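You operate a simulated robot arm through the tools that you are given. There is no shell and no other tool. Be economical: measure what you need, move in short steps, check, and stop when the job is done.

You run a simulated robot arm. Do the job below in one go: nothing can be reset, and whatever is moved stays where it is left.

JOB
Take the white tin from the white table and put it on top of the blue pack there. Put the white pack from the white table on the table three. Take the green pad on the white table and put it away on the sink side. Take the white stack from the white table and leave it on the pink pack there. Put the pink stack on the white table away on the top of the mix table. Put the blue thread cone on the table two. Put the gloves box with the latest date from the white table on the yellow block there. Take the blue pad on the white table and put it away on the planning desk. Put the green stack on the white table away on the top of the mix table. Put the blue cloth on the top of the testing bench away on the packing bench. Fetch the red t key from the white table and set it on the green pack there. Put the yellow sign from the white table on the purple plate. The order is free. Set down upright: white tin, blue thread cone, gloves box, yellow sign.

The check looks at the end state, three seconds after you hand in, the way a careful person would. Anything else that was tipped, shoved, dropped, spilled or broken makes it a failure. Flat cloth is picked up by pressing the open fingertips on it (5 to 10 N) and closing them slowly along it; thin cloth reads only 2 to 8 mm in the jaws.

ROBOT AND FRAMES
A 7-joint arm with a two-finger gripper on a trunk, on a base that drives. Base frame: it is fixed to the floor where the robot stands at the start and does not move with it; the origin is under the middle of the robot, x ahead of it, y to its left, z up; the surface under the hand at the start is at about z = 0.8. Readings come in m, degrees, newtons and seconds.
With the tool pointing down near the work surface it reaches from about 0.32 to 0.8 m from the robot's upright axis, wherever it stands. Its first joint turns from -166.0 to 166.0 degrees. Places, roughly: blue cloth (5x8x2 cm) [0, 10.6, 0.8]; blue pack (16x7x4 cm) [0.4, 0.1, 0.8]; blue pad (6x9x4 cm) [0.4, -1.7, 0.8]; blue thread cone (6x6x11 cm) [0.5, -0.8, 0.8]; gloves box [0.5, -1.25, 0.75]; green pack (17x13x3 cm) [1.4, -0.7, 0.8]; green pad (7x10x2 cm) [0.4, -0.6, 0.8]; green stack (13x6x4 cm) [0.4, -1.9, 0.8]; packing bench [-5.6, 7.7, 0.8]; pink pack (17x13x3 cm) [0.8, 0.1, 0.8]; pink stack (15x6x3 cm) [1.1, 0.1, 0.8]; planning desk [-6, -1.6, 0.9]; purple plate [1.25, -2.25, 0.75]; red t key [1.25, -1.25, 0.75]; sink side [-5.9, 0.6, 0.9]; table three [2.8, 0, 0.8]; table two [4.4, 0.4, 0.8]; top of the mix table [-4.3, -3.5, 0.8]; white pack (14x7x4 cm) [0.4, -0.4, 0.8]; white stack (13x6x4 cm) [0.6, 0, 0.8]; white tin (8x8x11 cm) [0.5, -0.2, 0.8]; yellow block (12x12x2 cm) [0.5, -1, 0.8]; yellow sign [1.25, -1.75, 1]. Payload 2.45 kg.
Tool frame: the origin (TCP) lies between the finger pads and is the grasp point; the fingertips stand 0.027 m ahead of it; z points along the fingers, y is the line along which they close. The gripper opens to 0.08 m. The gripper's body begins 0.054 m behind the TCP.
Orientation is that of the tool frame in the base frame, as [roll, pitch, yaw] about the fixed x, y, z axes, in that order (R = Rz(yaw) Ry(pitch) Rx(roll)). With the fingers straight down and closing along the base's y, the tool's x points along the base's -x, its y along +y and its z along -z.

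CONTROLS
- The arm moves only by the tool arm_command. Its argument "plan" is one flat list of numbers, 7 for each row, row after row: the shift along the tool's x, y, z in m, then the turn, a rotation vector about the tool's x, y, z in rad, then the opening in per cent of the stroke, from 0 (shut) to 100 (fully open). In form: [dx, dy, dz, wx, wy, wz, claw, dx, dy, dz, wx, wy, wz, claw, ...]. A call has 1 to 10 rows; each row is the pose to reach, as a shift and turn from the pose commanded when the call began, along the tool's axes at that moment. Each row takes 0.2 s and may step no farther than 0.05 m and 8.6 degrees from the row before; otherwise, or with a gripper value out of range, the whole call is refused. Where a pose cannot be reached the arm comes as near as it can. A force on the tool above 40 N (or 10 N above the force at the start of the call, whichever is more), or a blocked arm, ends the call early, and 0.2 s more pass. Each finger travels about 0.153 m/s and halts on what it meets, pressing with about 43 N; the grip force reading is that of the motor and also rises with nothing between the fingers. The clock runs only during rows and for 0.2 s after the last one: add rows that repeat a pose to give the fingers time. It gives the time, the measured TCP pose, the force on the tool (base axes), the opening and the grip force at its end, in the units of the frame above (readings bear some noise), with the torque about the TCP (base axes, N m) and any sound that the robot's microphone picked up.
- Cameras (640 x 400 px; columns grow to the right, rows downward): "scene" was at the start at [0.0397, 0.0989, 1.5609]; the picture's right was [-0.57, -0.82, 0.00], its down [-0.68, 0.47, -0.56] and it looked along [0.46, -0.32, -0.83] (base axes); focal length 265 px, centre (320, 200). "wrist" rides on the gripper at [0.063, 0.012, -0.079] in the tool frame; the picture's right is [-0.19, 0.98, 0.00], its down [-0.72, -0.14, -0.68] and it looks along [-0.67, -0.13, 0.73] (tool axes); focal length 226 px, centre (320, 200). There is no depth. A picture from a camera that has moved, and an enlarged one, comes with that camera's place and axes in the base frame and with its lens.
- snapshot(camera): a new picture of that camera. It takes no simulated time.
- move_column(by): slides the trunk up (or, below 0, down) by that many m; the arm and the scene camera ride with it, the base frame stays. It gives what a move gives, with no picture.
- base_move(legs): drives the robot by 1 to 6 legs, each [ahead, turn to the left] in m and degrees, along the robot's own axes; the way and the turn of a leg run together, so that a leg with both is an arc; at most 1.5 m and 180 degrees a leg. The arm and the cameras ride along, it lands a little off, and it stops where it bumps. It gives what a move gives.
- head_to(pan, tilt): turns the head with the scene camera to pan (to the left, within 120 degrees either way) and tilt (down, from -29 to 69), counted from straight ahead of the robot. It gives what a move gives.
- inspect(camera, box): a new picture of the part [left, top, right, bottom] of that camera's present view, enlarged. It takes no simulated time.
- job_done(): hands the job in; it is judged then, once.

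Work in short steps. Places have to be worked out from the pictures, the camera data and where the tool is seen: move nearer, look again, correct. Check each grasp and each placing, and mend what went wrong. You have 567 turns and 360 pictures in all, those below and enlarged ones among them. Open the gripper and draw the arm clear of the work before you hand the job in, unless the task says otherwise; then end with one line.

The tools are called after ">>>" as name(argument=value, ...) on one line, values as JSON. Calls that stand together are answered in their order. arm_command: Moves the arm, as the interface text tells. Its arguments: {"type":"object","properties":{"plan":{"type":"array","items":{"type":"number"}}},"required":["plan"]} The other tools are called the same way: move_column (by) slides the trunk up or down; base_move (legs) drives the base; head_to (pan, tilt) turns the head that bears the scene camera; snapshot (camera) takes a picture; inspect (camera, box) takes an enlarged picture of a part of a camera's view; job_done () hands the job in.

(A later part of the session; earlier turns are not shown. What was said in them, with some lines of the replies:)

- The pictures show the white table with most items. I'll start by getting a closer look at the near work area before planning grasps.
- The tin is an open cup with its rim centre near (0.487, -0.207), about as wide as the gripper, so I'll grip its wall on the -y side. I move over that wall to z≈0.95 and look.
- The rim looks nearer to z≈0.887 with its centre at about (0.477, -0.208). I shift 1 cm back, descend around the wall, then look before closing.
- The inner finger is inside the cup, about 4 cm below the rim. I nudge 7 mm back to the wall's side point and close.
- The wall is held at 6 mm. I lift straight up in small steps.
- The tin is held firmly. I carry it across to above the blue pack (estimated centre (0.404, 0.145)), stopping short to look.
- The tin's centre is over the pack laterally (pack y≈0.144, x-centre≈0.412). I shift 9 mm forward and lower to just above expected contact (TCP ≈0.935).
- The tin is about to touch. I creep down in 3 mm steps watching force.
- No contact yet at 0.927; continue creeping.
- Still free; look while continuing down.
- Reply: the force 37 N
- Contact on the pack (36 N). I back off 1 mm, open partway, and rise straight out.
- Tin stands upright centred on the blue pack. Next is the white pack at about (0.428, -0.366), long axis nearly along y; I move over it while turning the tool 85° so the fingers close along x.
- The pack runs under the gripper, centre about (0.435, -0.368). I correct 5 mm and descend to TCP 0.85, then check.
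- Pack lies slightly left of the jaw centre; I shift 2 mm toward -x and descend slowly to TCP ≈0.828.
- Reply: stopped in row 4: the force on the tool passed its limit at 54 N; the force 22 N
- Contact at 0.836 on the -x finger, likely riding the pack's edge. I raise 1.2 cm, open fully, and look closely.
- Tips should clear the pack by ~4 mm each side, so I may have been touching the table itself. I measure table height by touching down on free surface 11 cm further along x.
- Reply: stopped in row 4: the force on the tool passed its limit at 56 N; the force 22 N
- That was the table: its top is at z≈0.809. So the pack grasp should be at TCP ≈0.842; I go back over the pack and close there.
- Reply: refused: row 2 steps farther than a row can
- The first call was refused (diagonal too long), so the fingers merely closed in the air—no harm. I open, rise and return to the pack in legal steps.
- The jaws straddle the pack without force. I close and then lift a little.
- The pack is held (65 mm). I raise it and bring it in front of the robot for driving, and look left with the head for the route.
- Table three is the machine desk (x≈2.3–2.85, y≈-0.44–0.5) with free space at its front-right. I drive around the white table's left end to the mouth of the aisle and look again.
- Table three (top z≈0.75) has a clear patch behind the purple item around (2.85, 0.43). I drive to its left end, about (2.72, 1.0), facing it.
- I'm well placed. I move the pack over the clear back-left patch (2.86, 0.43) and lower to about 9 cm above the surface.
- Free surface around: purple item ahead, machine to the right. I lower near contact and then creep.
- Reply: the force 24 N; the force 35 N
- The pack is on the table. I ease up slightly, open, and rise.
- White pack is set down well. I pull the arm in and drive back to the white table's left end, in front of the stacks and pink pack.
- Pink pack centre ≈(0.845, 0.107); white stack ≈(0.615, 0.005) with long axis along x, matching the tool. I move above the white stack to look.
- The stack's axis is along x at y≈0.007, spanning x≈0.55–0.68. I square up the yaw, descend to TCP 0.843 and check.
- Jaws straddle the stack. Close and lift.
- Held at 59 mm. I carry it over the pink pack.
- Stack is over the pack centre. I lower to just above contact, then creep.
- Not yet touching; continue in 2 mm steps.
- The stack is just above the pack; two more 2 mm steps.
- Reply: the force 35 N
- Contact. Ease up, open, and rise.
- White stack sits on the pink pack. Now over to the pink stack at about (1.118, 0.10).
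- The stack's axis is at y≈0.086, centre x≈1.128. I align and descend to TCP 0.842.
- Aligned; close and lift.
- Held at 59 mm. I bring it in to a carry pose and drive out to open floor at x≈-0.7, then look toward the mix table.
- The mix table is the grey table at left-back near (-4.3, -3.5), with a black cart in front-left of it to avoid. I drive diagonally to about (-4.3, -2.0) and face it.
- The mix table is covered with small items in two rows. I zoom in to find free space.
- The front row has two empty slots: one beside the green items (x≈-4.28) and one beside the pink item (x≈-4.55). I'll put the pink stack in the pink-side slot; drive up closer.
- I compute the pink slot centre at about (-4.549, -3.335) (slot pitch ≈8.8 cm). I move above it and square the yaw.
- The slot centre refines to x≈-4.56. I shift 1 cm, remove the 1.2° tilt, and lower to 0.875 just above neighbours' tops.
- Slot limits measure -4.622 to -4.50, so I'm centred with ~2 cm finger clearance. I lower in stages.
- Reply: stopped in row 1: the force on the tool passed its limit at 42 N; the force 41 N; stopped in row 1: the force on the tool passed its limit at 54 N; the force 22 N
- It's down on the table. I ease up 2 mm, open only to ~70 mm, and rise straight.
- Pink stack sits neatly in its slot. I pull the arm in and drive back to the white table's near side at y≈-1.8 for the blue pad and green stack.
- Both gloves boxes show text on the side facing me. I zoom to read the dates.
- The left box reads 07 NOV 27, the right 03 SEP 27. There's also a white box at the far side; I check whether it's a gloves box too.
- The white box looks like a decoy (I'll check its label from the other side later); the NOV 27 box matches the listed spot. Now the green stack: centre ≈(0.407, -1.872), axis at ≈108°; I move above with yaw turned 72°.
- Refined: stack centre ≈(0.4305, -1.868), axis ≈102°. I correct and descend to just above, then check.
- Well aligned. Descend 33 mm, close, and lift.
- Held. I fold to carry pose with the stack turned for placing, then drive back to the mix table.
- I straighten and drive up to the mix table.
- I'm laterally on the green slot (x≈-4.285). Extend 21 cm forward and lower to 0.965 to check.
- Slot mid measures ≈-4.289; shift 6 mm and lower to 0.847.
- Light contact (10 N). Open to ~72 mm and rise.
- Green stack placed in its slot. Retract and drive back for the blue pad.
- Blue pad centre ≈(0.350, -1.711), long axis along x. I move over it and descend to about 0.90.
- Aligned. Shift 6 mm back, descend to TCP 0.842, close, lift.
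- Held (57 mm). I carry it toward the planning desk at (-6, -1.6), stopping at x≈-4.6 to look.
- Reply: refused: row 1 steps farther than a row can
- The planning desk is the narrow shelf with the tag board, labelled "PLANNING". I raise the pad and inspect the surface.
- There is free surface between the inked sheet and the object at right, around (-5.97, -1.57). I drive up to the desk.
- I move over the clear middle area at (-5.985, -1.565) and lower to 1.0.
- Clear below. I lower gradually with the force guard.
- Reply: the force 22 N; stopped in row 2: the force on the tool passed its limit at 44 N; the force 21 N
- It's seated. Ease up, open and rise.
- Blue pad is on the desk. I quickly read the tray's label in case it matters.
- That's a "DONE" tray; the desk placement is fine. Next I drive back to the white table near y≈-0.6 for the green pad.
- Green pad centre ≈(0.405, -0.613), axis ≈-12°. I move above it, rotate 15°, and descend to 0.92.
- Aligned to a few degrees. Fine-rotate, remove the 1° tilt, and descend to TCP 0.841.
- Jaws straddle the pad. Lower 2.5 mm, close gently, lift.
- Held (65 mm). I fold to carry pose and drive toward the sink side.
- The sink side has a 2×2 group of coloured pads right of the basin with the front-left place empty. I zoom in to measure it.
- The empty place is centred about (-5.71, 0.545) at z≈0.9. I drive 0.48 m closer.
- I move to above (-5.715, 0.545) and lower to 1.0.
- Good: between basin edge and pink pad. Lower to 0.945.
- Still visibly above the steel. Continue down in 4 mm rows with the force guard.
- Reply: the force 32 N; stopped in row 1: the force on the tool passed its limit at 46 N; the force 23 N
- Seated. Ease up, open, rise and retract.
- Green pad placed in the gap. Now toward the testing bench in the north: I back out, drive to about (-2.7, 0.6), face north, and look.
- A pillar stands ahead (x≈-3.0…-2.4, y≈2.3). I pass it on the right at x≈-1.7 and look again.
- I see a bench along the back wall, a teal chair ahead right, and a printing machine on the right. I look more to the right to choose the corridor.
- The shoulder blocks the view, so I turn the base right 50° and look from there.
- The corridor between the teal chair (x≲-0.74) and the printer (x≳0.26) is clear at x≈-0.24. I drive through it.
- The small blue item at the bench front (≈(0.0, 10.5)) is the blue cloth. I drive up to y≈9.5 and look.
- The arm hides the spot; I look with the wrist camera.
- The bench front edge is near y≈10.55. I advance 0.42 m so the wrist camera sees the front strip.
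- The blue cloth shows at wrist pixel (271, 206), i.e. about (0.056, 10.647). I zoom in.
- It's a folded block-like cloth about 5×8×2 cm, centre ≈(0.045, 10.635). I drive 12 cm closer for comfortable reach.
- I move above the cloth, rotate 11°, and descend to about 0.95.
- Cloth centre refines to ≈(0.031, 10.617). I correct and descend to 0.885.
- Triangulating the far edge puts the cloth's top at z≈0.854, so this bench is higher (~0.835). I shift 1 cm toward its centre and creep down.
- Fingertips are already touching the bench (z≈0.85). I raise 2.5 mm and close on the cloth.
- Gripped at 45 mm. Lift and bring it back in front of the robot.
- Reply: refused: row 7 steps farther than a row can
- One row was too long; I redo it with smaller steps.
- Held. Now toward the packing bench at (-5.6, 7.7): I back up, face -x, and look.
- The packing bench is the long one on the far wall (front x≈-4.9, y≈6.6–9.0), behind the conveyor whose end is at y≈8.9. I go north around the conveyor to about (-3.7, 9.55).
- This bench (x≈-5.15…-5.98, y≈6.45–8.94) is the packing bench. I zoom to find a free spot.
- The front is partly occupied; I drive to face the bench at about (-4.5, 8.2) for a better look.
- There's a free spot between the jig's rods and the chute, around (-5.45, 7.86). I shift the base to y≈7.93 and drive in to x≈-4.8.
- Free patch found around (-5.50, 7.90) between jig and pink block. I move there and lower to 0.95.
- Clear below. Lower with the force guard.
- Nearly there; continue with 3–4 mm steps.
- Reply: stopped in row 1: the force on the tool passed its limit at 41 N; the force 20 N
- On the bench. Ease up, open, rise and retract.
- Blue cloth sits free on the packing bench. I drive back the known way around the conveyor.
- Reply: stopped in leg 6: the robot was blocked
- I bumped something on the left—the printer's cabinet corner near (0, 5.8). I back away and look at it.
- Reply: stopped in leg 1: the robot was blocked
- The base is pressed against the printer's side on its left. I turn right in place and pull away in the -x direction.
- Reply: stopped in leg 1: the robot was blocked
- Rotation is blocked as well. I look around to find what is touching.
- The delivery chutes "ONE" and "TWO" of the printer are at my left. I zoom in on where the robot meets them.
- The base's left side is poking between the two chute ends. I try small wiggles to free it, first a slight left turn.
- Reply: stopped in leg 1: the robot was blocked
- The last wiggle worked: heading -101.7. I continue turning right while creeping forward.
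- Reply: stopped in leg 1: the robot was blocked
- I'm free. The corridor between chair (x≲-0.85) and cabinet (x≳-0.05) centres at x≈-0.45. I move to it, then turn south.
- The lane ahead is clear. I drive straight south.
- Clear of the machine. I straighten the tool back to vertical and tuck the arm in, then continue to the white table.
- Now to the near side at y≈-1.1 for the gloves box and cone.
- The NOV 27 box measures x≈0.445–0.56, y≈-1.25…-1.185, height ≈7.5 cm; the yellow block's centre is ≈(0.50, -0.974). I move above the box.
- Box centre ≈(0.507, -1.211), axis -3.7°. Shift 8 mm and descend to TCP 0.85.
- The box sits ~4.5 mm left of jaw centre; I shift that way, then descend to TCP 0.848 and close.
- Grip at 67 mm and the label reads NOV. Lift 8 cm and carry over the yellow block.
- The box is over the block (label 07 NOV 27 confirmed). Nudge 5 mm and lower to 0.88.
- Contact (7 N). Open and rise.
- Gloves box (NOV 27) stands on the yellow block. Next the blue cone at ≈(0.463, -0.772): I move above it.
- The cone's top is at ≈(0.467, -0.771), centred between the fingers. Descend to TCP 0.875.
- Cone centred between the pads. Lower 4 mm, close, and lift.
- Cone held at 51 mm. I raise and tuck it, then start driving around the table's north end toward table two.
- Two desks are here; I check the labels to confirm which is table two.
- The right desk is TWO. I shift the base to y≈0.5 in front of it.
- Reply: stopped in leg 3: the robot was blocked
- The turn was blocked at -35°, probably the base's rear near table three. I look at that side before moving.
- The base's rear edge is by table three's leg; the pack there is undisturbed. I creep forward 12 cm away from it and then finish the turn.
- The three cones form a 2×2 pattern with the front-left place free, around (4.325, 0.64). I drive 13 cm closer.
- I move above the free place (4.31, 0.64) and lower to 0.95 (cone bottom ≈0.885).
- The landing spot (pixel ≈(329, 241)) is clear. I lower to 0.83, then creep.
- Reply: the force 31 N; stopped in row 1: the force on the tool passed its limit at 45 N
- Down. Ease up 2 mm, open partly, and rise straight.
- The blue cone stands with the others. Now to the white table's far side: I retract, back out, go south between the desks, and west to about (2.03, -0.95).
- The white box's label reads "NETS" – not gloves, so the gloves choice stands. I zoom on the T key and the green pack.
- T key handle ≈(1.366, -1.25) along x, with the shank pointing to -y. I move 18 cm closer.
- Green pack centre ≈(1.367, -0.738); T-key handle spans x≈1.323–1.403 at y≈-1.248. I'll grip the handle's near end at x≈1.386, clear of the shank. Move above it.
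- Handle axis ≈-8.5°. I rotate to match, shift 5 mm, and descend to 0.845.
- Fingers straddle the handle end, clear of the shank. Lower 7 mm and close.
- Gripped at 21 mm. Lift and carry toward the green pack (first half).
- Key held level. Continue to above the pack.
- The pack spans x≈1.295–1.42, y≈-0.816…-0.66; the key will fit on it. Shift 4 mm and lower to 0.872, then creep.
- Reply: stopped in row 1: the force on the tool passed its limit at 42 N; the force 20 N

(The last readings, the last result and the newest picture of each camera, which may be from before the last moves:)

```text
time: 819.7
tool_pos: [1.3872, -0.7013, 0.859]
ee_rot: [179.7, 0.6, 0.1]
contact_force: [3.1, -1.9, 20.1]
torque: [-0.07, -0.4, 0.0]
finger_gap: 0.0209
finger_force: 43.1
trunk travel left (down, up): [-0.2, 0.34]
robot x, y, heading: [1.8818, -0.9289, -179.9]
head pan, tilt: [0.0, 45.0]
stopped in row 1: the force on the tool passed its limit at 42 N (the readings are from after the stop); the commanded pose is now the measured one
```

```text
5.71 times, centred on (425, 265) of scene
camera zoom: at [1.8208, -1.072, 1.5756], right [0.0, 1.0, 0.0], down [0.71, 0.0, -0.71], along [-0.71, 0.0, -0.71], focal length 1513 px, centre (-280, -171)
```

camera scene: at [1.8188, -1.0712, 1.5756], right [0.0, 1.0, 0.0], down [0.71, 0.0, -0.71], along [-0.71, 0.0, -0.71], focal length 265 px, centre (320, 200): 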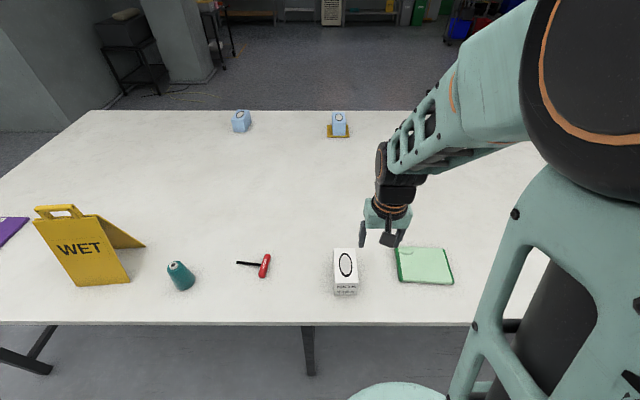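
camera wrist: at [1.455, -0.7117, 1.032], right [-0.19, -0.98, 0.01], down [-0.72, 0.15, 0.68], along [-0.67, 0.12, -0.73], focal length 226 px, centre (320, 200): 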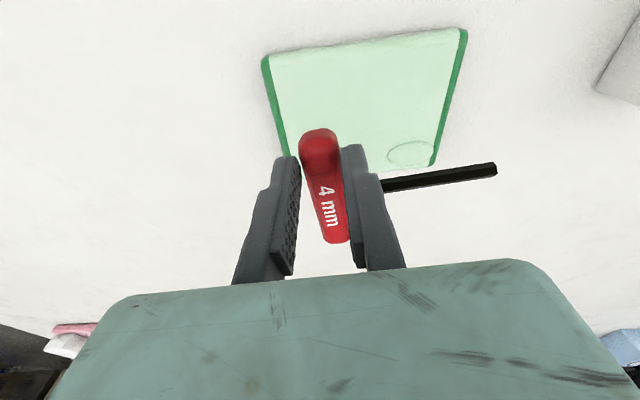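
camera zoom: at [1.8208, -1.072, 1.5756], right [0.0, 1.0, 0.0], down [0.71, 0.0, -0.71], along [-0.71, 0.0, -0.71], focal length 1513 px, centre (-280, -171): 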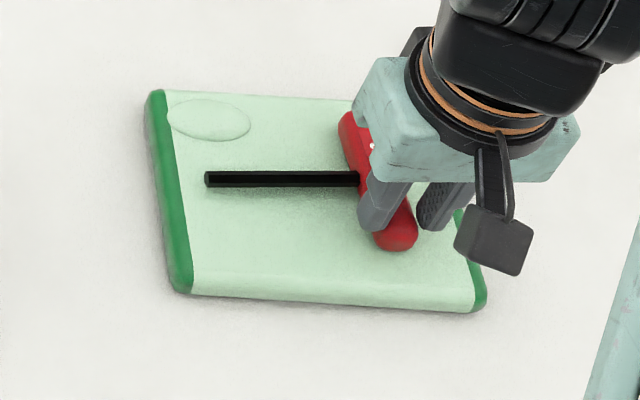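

The key rests on the pack. Ease up, open moderately, and rise.

>>> arm_command(plan=[0, 0, -0.001, 0, 0, 0, 0, 0, 0, -0.001, 0, 0, 0, 40, 0, 0, -0.001, 0, 0, 0, 60, 0, 0, -0.001, 0, 0, 0, 60, 0, 0, -0.03, 0, 0, 0, 60, 0, 0, -0.08, 0, 0, 0, 60, 0, 0, -0.13, 0, 0, 0, 60, 0, 0, -0.18, 0, 0, 0, 60, 0, 0, -0.23, 0, 0, 0, 60])

>>> snapshot(camera="wrist")

>>> snapshot(camera="scene")

```text
time: 821.7
tool_pos: [1.3874, -0.7001, 1.0885]
ee_rot: [179.6, 0.4, 0.0]
contact_force: [0.1, -0.9, -0.7]
torque: [0.01, 0.01, 0.01]
finger_gap: 0.0481
finger_force: 0.1
trunk travel left (down, up): [-0.2, 0.34]
robot x, y, heading: [1.8778, -0.9352, -180.0]
head pan, tilt: [0.0, 45.0]
```

```text
185 pictures are left
camera wrist: at [1.4518, -0.7128, 1.1671], right [-0.19, -0.98, 0.01], down [-0.71, 0.14, 0.69], along [-0.67, 0.13, -0.73], focal length 226 px, centre (320, 200)
```

wrist: 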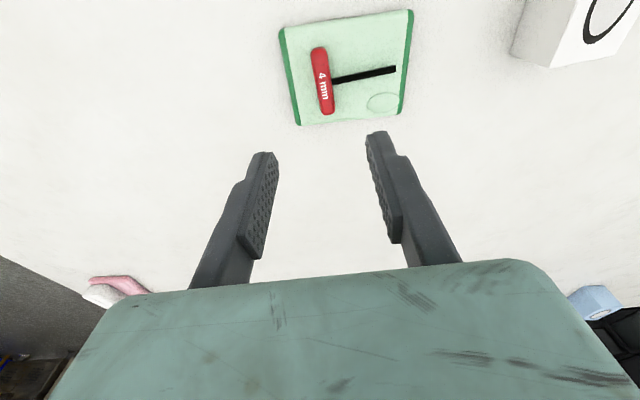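

```text
184 pictures are left
camera scene: at [1.8193, -1.0715, 1.5756], right [0.0, 1.0, 0.0], down [0.71, 0.0, -0.71], along [-0.71, 0.0, -0.71], focal length 265 px, centre (320, 200)
```

scene: 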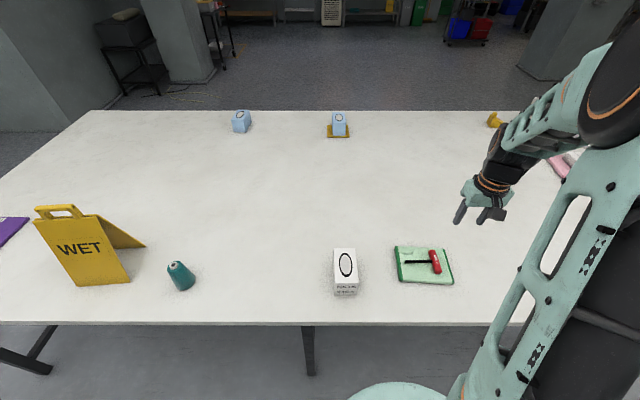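

T key is on the green pack. Next the yellow sign: tuck the arm and drive to about (2.0, -2.0).

>>> arm_command(plan=[0.015, 0.045, 0, 0, 0, 0, 60, 0.03, 0.09, 0, 0, 0, 0, 60, 0.044, 0.135, 0, 0, 0, 0, 60, 0.058, 0.18, 0, 0, 0, 0, 60, 0.073, 0.225, 0, 0, 0, 0, 60, 0.073, 0.235, 0, 0, 0, 0, 60])

>>> base_move(legs=[[-0.15, 0], [0, 90], [1.05, 0], [0, -90]])

>>> snapshot(camera="scene")

>>> snapshot(camera="wrist")

```text
time: 823.1
tool_pos: [1.4611, -0.934, 1.0886]
ee_rot: [179.7, 0.4, 0.1]
contact_force: [0.3, 0.7, -0.2]
torque: [0.02, -0.02, -0.02]
finger_gap: 0.0481
finger_force: 0.0
trunk travel left (down, up): [-0.2, 0.34]
robot x, y, heading: [1.878, -0.9276, -180.2]
head pan, tilt: [0.0, 45.0]
```

```text
time: 837.4
tool_pos: [1.6151, -1.9916, 1.0887]
ee_rot: [179.5, 0.3, 0.6]
contact_force: [0.2, 0.1, -0.5]
torque: [-0.02, -0.03, -0.01]
finger_gap: 0.0479
finger_force: 0.1
trunk travel left (down, up): [-0.2, 0.34]
robot x, y, heading: [2.0359, -1.9845, -179.4]
head pan, tilt: [0.0, 45.0]
```

```text
183 pictures are left
camera scene: at [1.9757, -2.1257, 1.5756], right [-0.01, 1.0, 0.0], down [0.71, 0.01, -0.71], along [-0.71, -0.01, -0.71], focal length 265 px, centre (320, 200)
```

scene: 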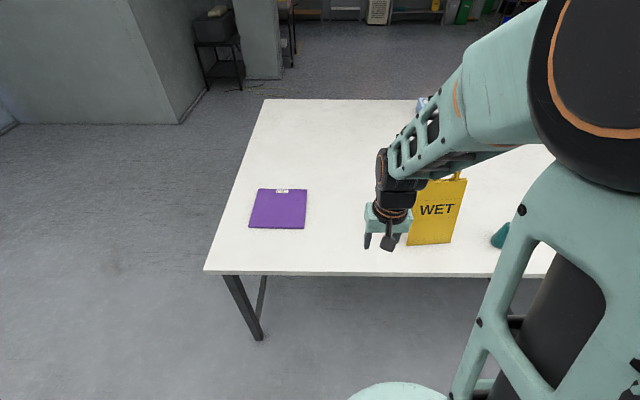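

```text
182 pictures are left
camera wrist: at [1.6806, -2.0039, 1.1681], right [-0.18, -0.98, 0.01], down [-0.71, 0.14, 0.69], along [-0.68, 0.12, -0.73], focal length 226 px, centre (320, 200)
```

wrist: 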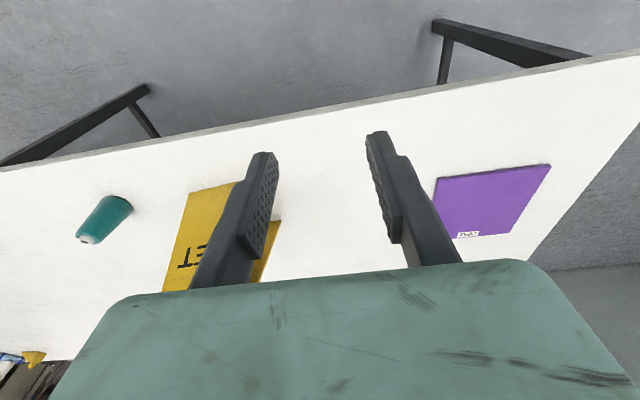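

The sign is an A-frame: x≈1.27–1.42, y≈-1.825…-1.67, handle at (1.349, -1.75, ≈1.07). Plate centre ≈(1.25, -2.293). I raise the trunk 15 cm and drive 13 cm closer.

>>> move_column(by=0.15)

>>> base_move(legs=[[0, -0.5], [0.14, 0]])

>>> snapshot(camera="scene")

>>> snapshot(camera="wrist")

```text
time: 839.1
tool_pos: [1.6168, -1.9928, 1.239]
ee_rot: [179.6, 0.4, 0.5]
contact_force: [-0.5, 0.6, 0.1]
torque: [0.0, 0.01, 0.02]
finger_gap: 0.0479
finger_force: 0.0
trunk travel left (down, up): [-0.35, 0.19]
robot x, y, heading: [2.0353, -1.9831, -179.6]
head pan, tilt: [0.0, 45.0]
```

```text
time: 840.8
tool_pos: [1.4756, -1.9878, 1.238]
ee_rot: [179.6, 0.4, 0.0]
contact_force: [0.5, -0.2, -0.4]
torque: [0.0, -0.07, 0.02]
finger_gap: 0.048
finger_force: 0.0
trunk travel left (down, up): [-0.35, 0.19]
robot x, y, heading: [1.8958, -1.9877, -180.1]
head pan, tilt: [0.0, 45.0]
```

```text
181 pictures are left
camera scene: at [1.8325, -2.1252, 1.7255], right [0.0, 1.0, 0.0], down [0.71, 0.0, -0.71], along [-0.71, 0.0, -0.71], focal length 265 px, centre (320, 200)
```

scene: 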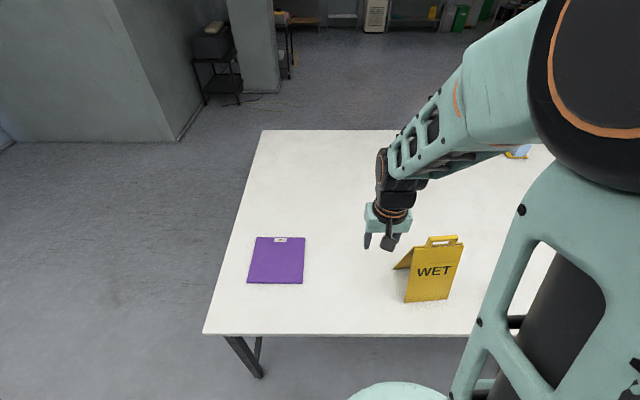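

```text
180 pictures are left
camera wrist: at [1.539, -2.0007, 1.3175], right [-0.19, -0.98, 0.01], down [-0.71, 0.14, 0.68], along [-0.67, 0.13, -0.73], focal length 226 px, centre (320, 200)
```

wrist: 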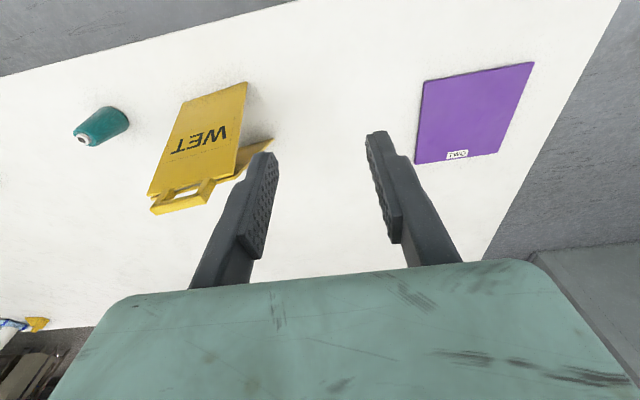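

>>> inspect(camera="scene", box=[380, 220, 480, 310])

>>> inspect(camera="wrist", box=[130, 70, 290, 230])

```text
4.44 times, centred on (430, 265) of scene
camera zoom: at [1.8325, -2.1252, 1.7255], right [0.0, 1.0, 0.0], down [0.71, 0.0, -0.71], along [-0.71, 0.0, -0.71], focal length 1177 px, centre (-169, -89)
```

zoom: 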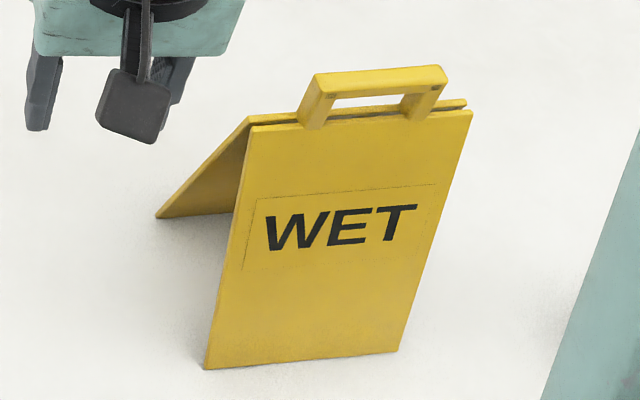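

```text
2.50 times, centred on (210, 150) of wrist
camera zoom: at [1.539, -2.0007, 1.3175], right [-0.19, -0.98, 0.01], down [-0.71, 0.14, 0.68], along [-0.67, 0.13, -0.73], focal length 565 px, centre (595, 325)
```

zoom: 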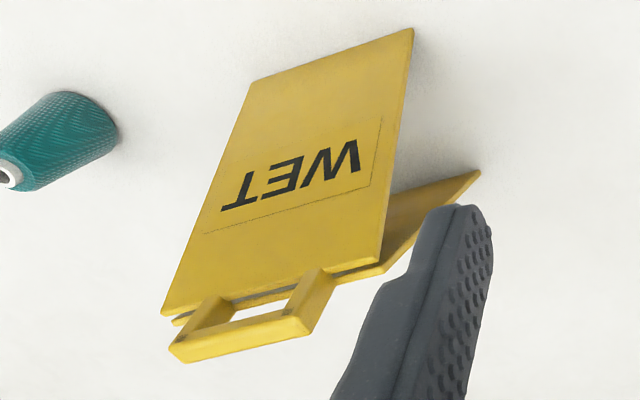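

The handle is a thick bar along y, centred (1.351, -1.754), z≈1.067. I move above it turning the tool 90° so the fingers close across it (along x).

>>> arm_command(plan=[-0.0126, -0.0234, 0, 0, 0, 0.148, 100, -0.025, -0.047, 0, 0, 0, 0.296, 100, -0.038, -0.07, 0, 0, 0, 0.444, 100, -0.05, -0.094, 0, 0, 0, 0.592, 100, -0.063, -0.117, 0, 0, 0, 0.74, 100, -0.076, -0.14, 0, 0, 0, 0.888, 100, -0.088, -0.164, 0, 0, 0, 1.036, 100, -0.1, -0.187, 0, 0, 0, 1.184, 100, -0.113, -0.21, 0, 0, 0, 1.332, 100, -0.126, -0.234, 0, 0, 0, 1.48, 100])

>>> arm_command(plan=[0, 0, 0, 0, 0, 0.091, 100, 0, 0, 0.02, 0, 0, 0.091, 100])

>>> snapshot(camera="wrist")

```text
time: 843.0
tool_pos: [1.3493, -1.7538, 1.2377]
ee_rot: [179.6, -0.4, -84.8]
contact_force: [0.3, -0.1, 0.0]
torque: [-0.02, -0.01, -0.03]
finger_gap: 0.0799
finger_force: 0.1
trunk travel left (down, up): [-0.35, 0.19]
robot x, y, heading: [1.8985, -1.9851, -180.1]
head pan, tilt: [0.0, 45.0]
```

```text
time: 843.6
tool_pos: [1.3489, -1.754, 1.2179]
ee_rot: [179.6, -0.4, -89.8]
contact_force: [-0.7, 0.0, 0.4]
torque: [-0.02, 0.02, 0.01]
finger_gap: 0.08
finger_force: 0.0
trunk travel left (down, up): [-0.35, 0.19]
robot x, y, heading: [1.8987, -1.9823, -180.0]
head pan, tilt: [0.0, 45.0]
```

```text
177 pictures are left
camera wrist: at [1.3377, -1.8176, 1.2976], right [-0.98, 0.19, 0.01], down [0.15, 0.72, 0.68], along [0.13, 0.66, -0.74], focal length 226 px, centre (320, 200)
```

wrist: 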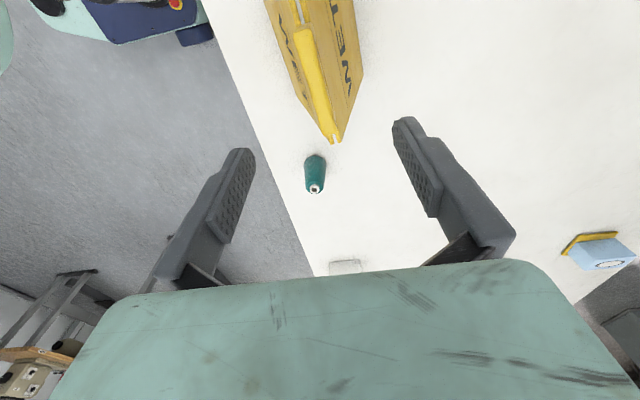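

The bar is centred between the jaws (≈(1.352, -1.758)). I descend to 1.11 and check.

>>> arm_command(plan=[0.004, -0.003, 0.04, 0, 0, 0, 100, 0.004, -0.003, 0.08, 0, 0, 0, 100, 0.004, -0.003, 0.107, 0, 0, 0, 100])

>>> snapshot(camera="wrist")

>>> inspect(camera="scene", box=[370, 180, 510, 310])

```text
time: 844.4
tool_pos: [1.3512, -1.7603, 1.1102]
ee_rot: [179.6, -0.5, -89.8]
contact_force: [-1.1, -0.3, 0.8]
torque: [0.02, 0.0, -0.03]
finger_gap: 0.0799
finger_force: 0.0
trunk travel left (down, up): [-0.35, 0.19]
robot x, y, heading: [1.8997, -1.9836, -180.1]
head pan, tilt: [0.0, 45.0]
```

```text
176 pictures are left
camera wrist: at [1.3401, -1.8229, 1.1897], right [-0.98, 0.19, 0.01], down [0.15, 0.72, 0.68], along [0.13, 0.66, -0.74], focal length 226 px, centre (320, 200)
```

wrist: 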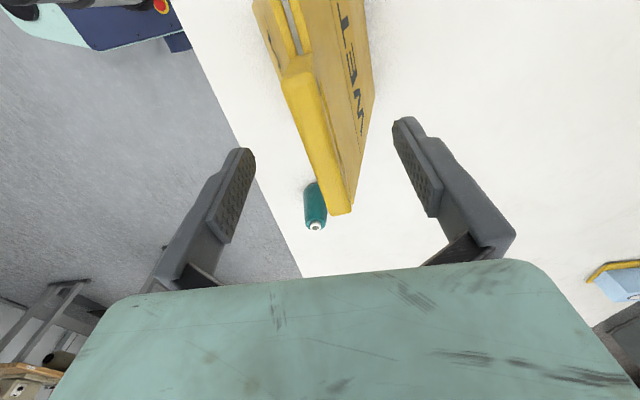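

```text
3.08 times, centred on (440, 245) of scene
camera zoom: at [1.8341, -2.1249, 1.7256], right [0.0, 1.0, 0.0], down [0.71, 0.0, -0.71], along [-0.71, 0.0, -0.71], focal length 815 px, centre (-49, 62)
```

zoom: 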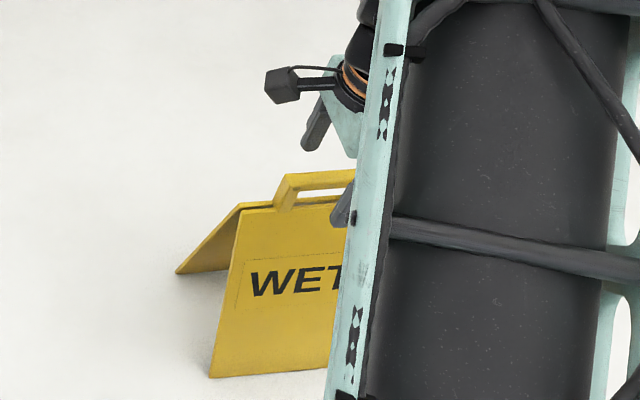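

The bar is centred. Descend 4 cm and close slowly.

>>> arm_command(plan=[0, 0, 0.02, 0, 0, 0, 100, 0, 0, 0.04, 0, 0, 0, 100, 0, 0, 0.04, 0, 0, 0, 70, 0, 0, 0.04, 0, 0, 0, 50, 0, 0, 0.04, 0, 0, 0, 35, 0, 0, 0.04, 0, 0, 0, 15, 0, 0, 0.04, 0, 0, 0, 0, 0, 0, 0.04, 0, 0, 0, 0])

>>> snapshot(camera="wrist")

```text
time: 846.2
tool_pos: [1.3517, -1.7602, 1.0709]
ee_rot: [179.7, -0.5, -89.9]
contact_force: [0.3, -0.2, 0.9]
torque: [-0.01, -0.03, -0.02]
finger_gap: 0.0154
finger_force: 41.4
trunk travel left (down, up): [-0.35, 0.19]
robot x, y, heading: [1.8955, -1.9858, -180.2]
head pan, tilt: [0.0, 45.0]
```

```text
174 pictures are left
camera wrist: at [1.3403, -1.8229, 1.1505], right [-0.98, 0.19, 0.01], down [0.14, 0.72, 0.68], along [0.13, 0.66, -0.74], focal length 226 px, centre (320, 200)
```

wrist: 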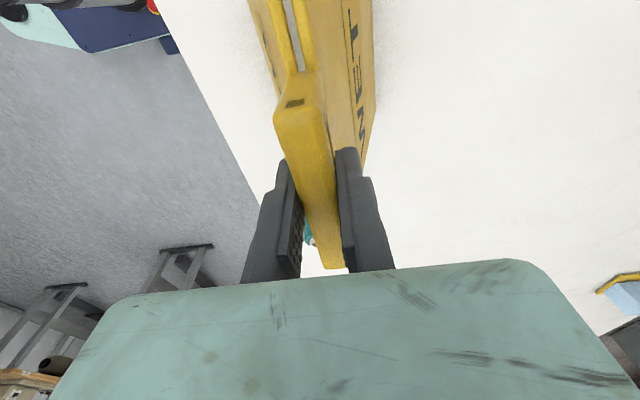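

Handle gripped at 15 mm. I lift the sign 3 cm and check both views.

>>> arm_command(plan=[0, 0, -0.01, 0, 0, 0, 0, 0, 0, -0.02, 0, 0, 0, 0, 0, 0, -0.04, 0, 0, 0, 0, 0, 0, -0.06, 0, 0, 0, 0, 0, 0, -0.06, 0, 0, 0, 0])

>>> snapshot(camera="wrist")

>>> inspect(camera="scene", box=[370, 180, 510, 310])

```text
time: 847.4
tool_pos: [1.352, -1.7587, 1.1312]
ee_rot: [179.6, -0.4, -89.9]
contact_force: [-0.2, 0.0, -2.8]
torque: [0.0, 0.0, 0.01]
finger_gap: 0.0153
finger_force: 41.6
trunk travel left (down, up): [-0.35, 0.19]
robot x, y, heading: [1.897, -1.9837, -180.0]
head pan, tilt: [0.0, 45.0]
```

```text
173 pictures are left
camera wrist: at [1.3407, -1.8224, 1.2107], right [-0.98, 0.19, 0.0], down [0.14, 0.72, 0.68], along [0.13, 0.66, -0.74], focal length 226 px, centre (320, 200)
```

wrist: 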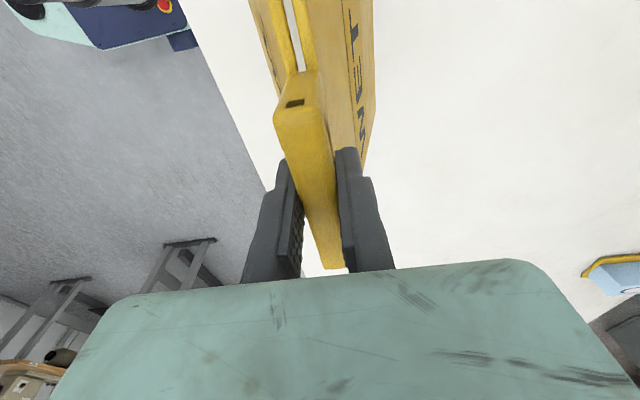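

```text
3.08 times, centred on (440, 245) of scene
camera zoom: at [1.8341, -2.1249, 1.7255], right [0.0, 1.0, 0.0], down [0.71, 0.0, -0.71], along [-0.71, 0.0, -0.71], focal length 815 px, centre (-49, 62)
```

zoom: 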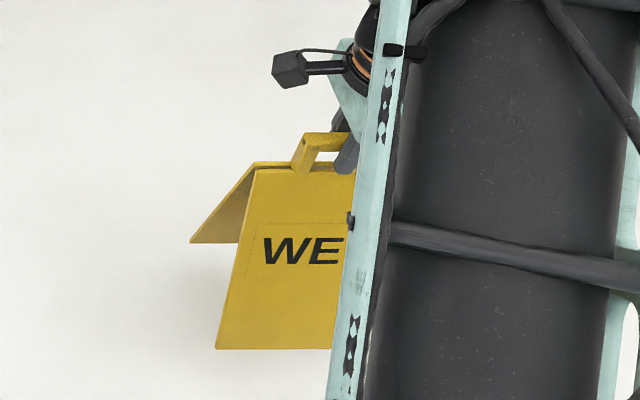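

The sign hangs level. I carry it toward the plate centre (1.251, -2.293) in two moves.

>>> arm_command(plan=[0.045, 0.008, 0, 0, 0, 0, 0, 0.09, 0.016, 0, 0, 0, 0, 0, 0.135, 0.024, 0, 0, 0, 0, 0, 0.18, 0.033, 0, 0, 0, 0, 0, 0.225, 0.041, 0, 0, 0, 0, 0, 0.27, 0.049, 0, 0, 0, 0, 0, 0.315, 0.057, 0, 0, 0, 0, 0, 0.36, 0.065, 0, 0, 0, 0, 0, 0.405, 0.073, 0, 0, 0, 0, 0])

>>> arm_command(plan=[0.045, 0.008, 0, 0, 0, 0, 0, 0.09, 0.016, 0, 0, 0, 0, 0, 0.135, 0.024, 0, 0, 0, 0, 0, 0.142, 0.026, 0, 0, 0, 0, 0])

>>> snapshot(camera="scene")

>>> snapshot(camera="wrist")

```text
time: 849.4
tool_pos: [1.2806, -2.1668, 1.1333]
ee_rot: [179.6, -0.3, -90.0]
contact_force: [0.6, -0.2, -2.4]
torque: [-0.02, 0.0, -0.02]
finger_gap: 0.0156
finger_force: 41.1
trunk travel left (down, up): [-0.35, 0.19]
robot x, y, heading: [1.8951, -1.9833, -180.0]
head pan, tilt: [0.0, 45.0]
```

```text
time: 850.4
tool_pos: [1.2547, -2.3072, 1.1358]
ee_rot: [179.6, -0.4, -89.9]
contact_force: [-0.2, 0.0, -2.5]
torque: [-0.04, -0.04, -0.01]
finger_gap: 0.0156
finger_force: 41.3
trunk travel left (down, up): [-0.35, 0.19]
robot x, y, heading: [1.8952, -1.9837, -180.1]
head pan, tilt: [0.0, 45.0]
```

```text
171 pictures are left
camera scene: at [1.8343, -2.1253, 1.7256], right [0.0, 1.0, 0.0], down [0.71, 0.0, -0.71], along [-0.71, 0.0, -0.71], focal length 265 px, centre (320, 200)
```

scene: 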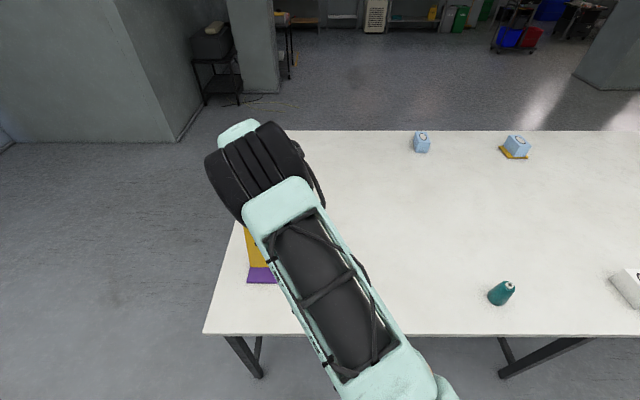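

```text
170 pictures are left
camera wrist: at [1.2427, -2.3702, 1.2147], right [-0.98, 0.19, 0.01], down [0.14, 0.72, 0.68], along [0.13, 0.66, -0.74], focal length 226 px, centre (320, 200)
```

wrist: 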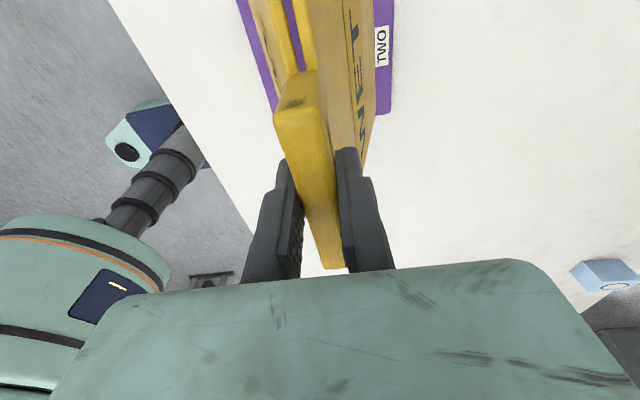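

The plate's edges (x≈1.15–1.35, far edge y≈-2.19) confirm alignment. Lower 5 cm, then creep.

>>> arm_command(plan=[0, 0, 0.02, 0, 0, 0, 0, 0, 0, 0.04, 0, 0, 0, 0, 0, 0, 0.05, 0, 0, 0, 0])

>>> arm_command(plan=[0, 0, 0.003, 0, 0, 0, 0])

>>> arm_command(plan=[0, 0, 0.003, 0, 0, 0, 0])

```text
time: 851.2
tool_pos: [1.2531, -2.3074, 1.0848]
ee_rot: [179.7, -0.4, -89.9]
contact_force: [0.2, -0.3, -3.1]
torque: [0.02, -0.03, 0.01]
finger_gap: 0.0155
finger_force: 41.1
trunk travel left (down, up): [-0.35, 0.19]
robot x, y, heading: [1.8924, -1.9884, -180.0]
head pan, tilt: [0.0, 45.0]
```

```text
time: 851.6
tool_pos: [1.2538, -2.3074, 1.0819]
ee_rot: [179.6, -0.4, -89.9]
contact_force: [-1.4, 0.7, 0.1]
torque: [-0.09, -0.07, 0.03]
finger_gap: 0.0151
finger_force: 42.1
trunk travel left (down, up): [-0.35, 0.19]
robot x, y, heading: [1.8923, -1.9832, -180.0]
head pan, tilt: [0.0, 45.0]
```

```text
time: 852.0
tool_pos: [1.2533, -2.3072, 1.0825]
ee_rot: [179.2, -0.6, -89.9]
contact_force: [-3.3, 0.9, 16.0]
torque: [0.73, -0.32, 0.05]
finger_gap: 0.0153
finger_force: 41.1
trunk travel left (down, up): [-0.35, 0.19]
robot x, y, heading: [1.8971, -1.9855, -180.0]
head pan, tilt: [0.0, 45.0]
```

The sign is standing on the plate. Ease up 2 mm, open, and check before rising.

>>> arm_command(plan=[0, 0, -0.002, 0, 0, 0, 0, 0, 0, -0.002, 0, 0, 0, 30, 0, 0, -0.002, 0, 0, 0, 60, 0, 0, -0.002, 0, 0, 0, 80, 0, 0, -0.03, 0, 0, 0, 80, 0, 0, -0.07, 0, 0, 0, 80, 0, 0, -0.11, 0, 0, 0, 80])

>>> snapshot(camera="wrist")

```text
time: 853.6
tool_pos: [1.2544, -2.306, 1.1909]
ee_rot: [179.7, -0.3, -90.0]
contact_force: [0.0, -0.7, 0.7]
torque: [-0.01, 0.0, 0.03]
finger_gap: 0.0638
finger_force: 0.2
trunk travel left (down, up): [-0.35, 0.19]
robot x, y, heading: [1.8947, -1.9854, -180.2]
head pan, tilt: [0.0, 45.0]
```

```text
169 pictures are left
camera wrist: at [1.2436, -2.3694, 1.2707], right [-0.98, 0.19, 0.01], down [0.14, 0.72, 0.68], along [0.13, 0.66, -0.74], focal length 226 px, centre (320, 200)
```

wrist: 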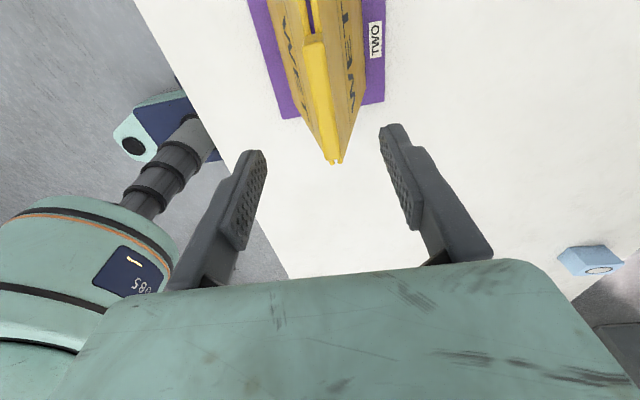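

The sign stands centred on the plate. I rise, retract the arm, and take a final overview.

>>> arm_command(plan=[0, 0, -0.04, 0, 0, 0, 80, -0.04, -0.028, -0.04, 0, 0, 0, 80, -0.08, -0.056, -0.04, 0, 0, 0, 80, -0.12, -0.084, -0.04, 0, 0, 0, 80, -0.16, -0.111, -0.04, 0, 0, 0, 80, -0.2, -0.139, -0.04, 0, 0, 0, 80, -0.24, -0.167, -0.04, 0, 0, 0, 80, -0.28, -0.195, -0.04, 0, 0, 0, 100, -0.316, -0.22, -0.04, 0, 0, 0, 100])

>>> base_move(legs=[[-0.3, 0]])

>>> snapshot(camera="scene")

>>> head_to(pan=-30, tilt=35)

>>> snapshot(camera="scene")

```text
time: 855.6
tool_pos: [1.4745, -1.9879, 1.2254]
ee_rot: [179.7, -0.4, -90.0]
contact_force: [0.2, -0.3, -0.4]
torque: [-0.03, 0.0, 0.0]
finger_gap: 0.0799
finger_force: 0.0
trunk travel left (down, up): [-0.35, 0.19]
robot x, y, heading: [1.8967, -1.9847, -180.0]
head pan, tilt: [0.0, 45.0]
```

```text
time: 857.6
tool_pos: [1.7745, -1.9887, 1.2264]
ee_rot: [179.6, -0.4, -89.9]
contact_force: [-0.3, 0.8, 0.1]
torque: [-0.03, 0.03, 0.02]
finger_gap: 0.0798
finger_force: 0.0
trunk travel left (down, up): [-0.35, 0.19]
robot x, y, heading: [2.1954, -1.9845, -180.0]
head pan, tilt: [0.0, 45.0]
```

```text
168 pictures are left
camera scene: at [2.1355, -2.1251, 1.7257], right [0.0, 1.0, 0.0], down [0.71, 0.0, -0.71], along [-0.71, 0.0, -0.71], focal length 265 px, centre (320, 200)
```

scene: 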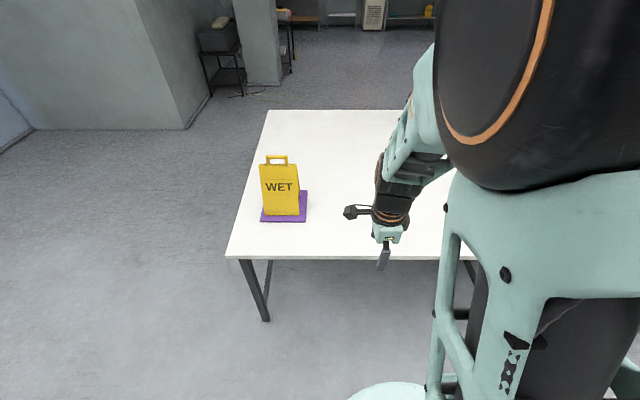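

```text
time: 858.6
tool_pos: [1.7731, -1.9878, 1.2262]
ee_rot: [179.6, -0.3, -89.8]
contact_force: [0.0, -0.3, -1.1]
torque: [0.0, -0.02, -0.01]
finger_gap: 0.0799
finger_force: 0.1
trunk travel left (down, up): [-0.35, 0.19]
robot x, y, heading: [2.1963, -1.9873, -179.7]
head pan, tilt: [-30.0, 35.0]
```

```text
167 pictures are left
camera scene: at [2.1391, -2.0812, 1.7404], right [0.5, 0.87, 0.0], down [0.5, -0.29, -0.82], along [-0.71, 0.41, -0.57], focal length 265 px, centre (320, 200)
```

scene: 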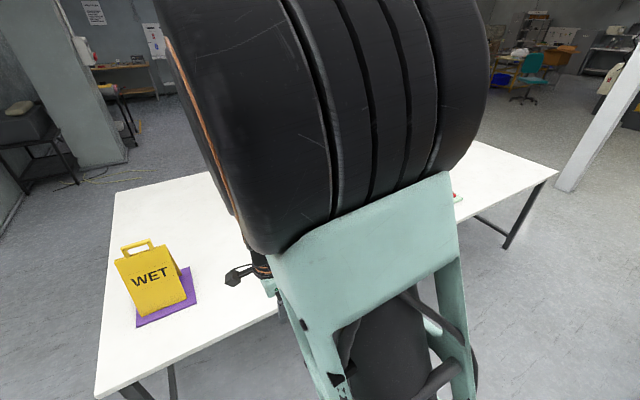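

The sign stands on the plate. I turn the base right to view the rest of the table for a last check.

>>> base_move(legs=[[-0.3, 0], [0, -50]])

>>> head_to(pan=10, tilt=30)

>>> inspect(camera="scene", box=[0, 80, 640, 400])

```text
time: 862.9
tool_pos: [2.223, -1.6609, 1.2253]
ee_rot: [179.6, -0.3, -140.4]
contact_force: [0.7, 0.6, -0.1]
torque: [0.0, -0.01, -0.02]
finger_gap: 0.08
finger_force: 0.2
trunk travel left (down, up): [-0.35, 0.19]
robot x, y, heading: [2.4963, -1.9867, 129.5]
head pan, tilt: [-30.0, 35.0]
```

```text
time: 864.0
tool_pos: [2.224, -1.6627, 1.2261]
ee_rot: [179.7, -0.4, -140.5]
contact_force: [0.2, -0.6, -0.9]
torque: [0.0, 0.01, 0.01]
finger_gap: 0.0801
finger_force: 0.0
trunk travel left (down, up): [-0.35, 0.19]
robot x, y, heading: [2.4939, -1.983, 129.4]
head pan, tilt: [10.0, 30.0]
```

```text
1.00 times, centred on (320, 240) of scene (not enlarged: the box is as wide or as high as the picture)
camera zoom: at [2.3305, -2.0299, 1.7482], right [0.65, 0.76, 0.0], down [0.38, -0.33, -0.87], along [-0.66, 0.56, -0.5], focal length 265 px, centre (320, 160)
```

zoom: 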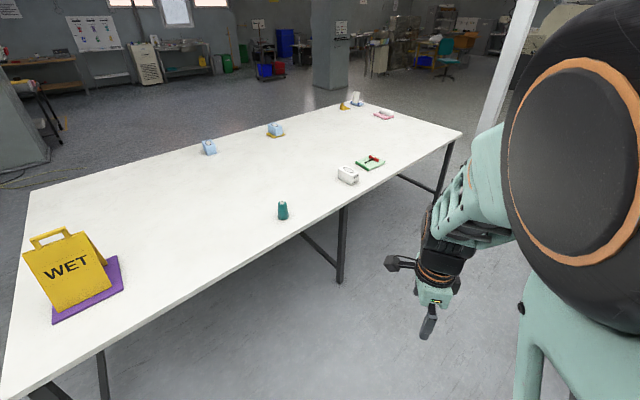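

Everything on the white table is where it should be, the gripper is open, and the arm is clear. I hand the job in.

>>> job_done()

```text
The job is handed in.
```

All twelve moves are done and I've handed the job in, but on the drive back from the packing bench the base got caught against the printing machine's chutes. I worked it free and saw nothing tipped or moved, though I didn't inspect the machine closely. It also touched table three's leg in passing; the white pack there stayed in place.
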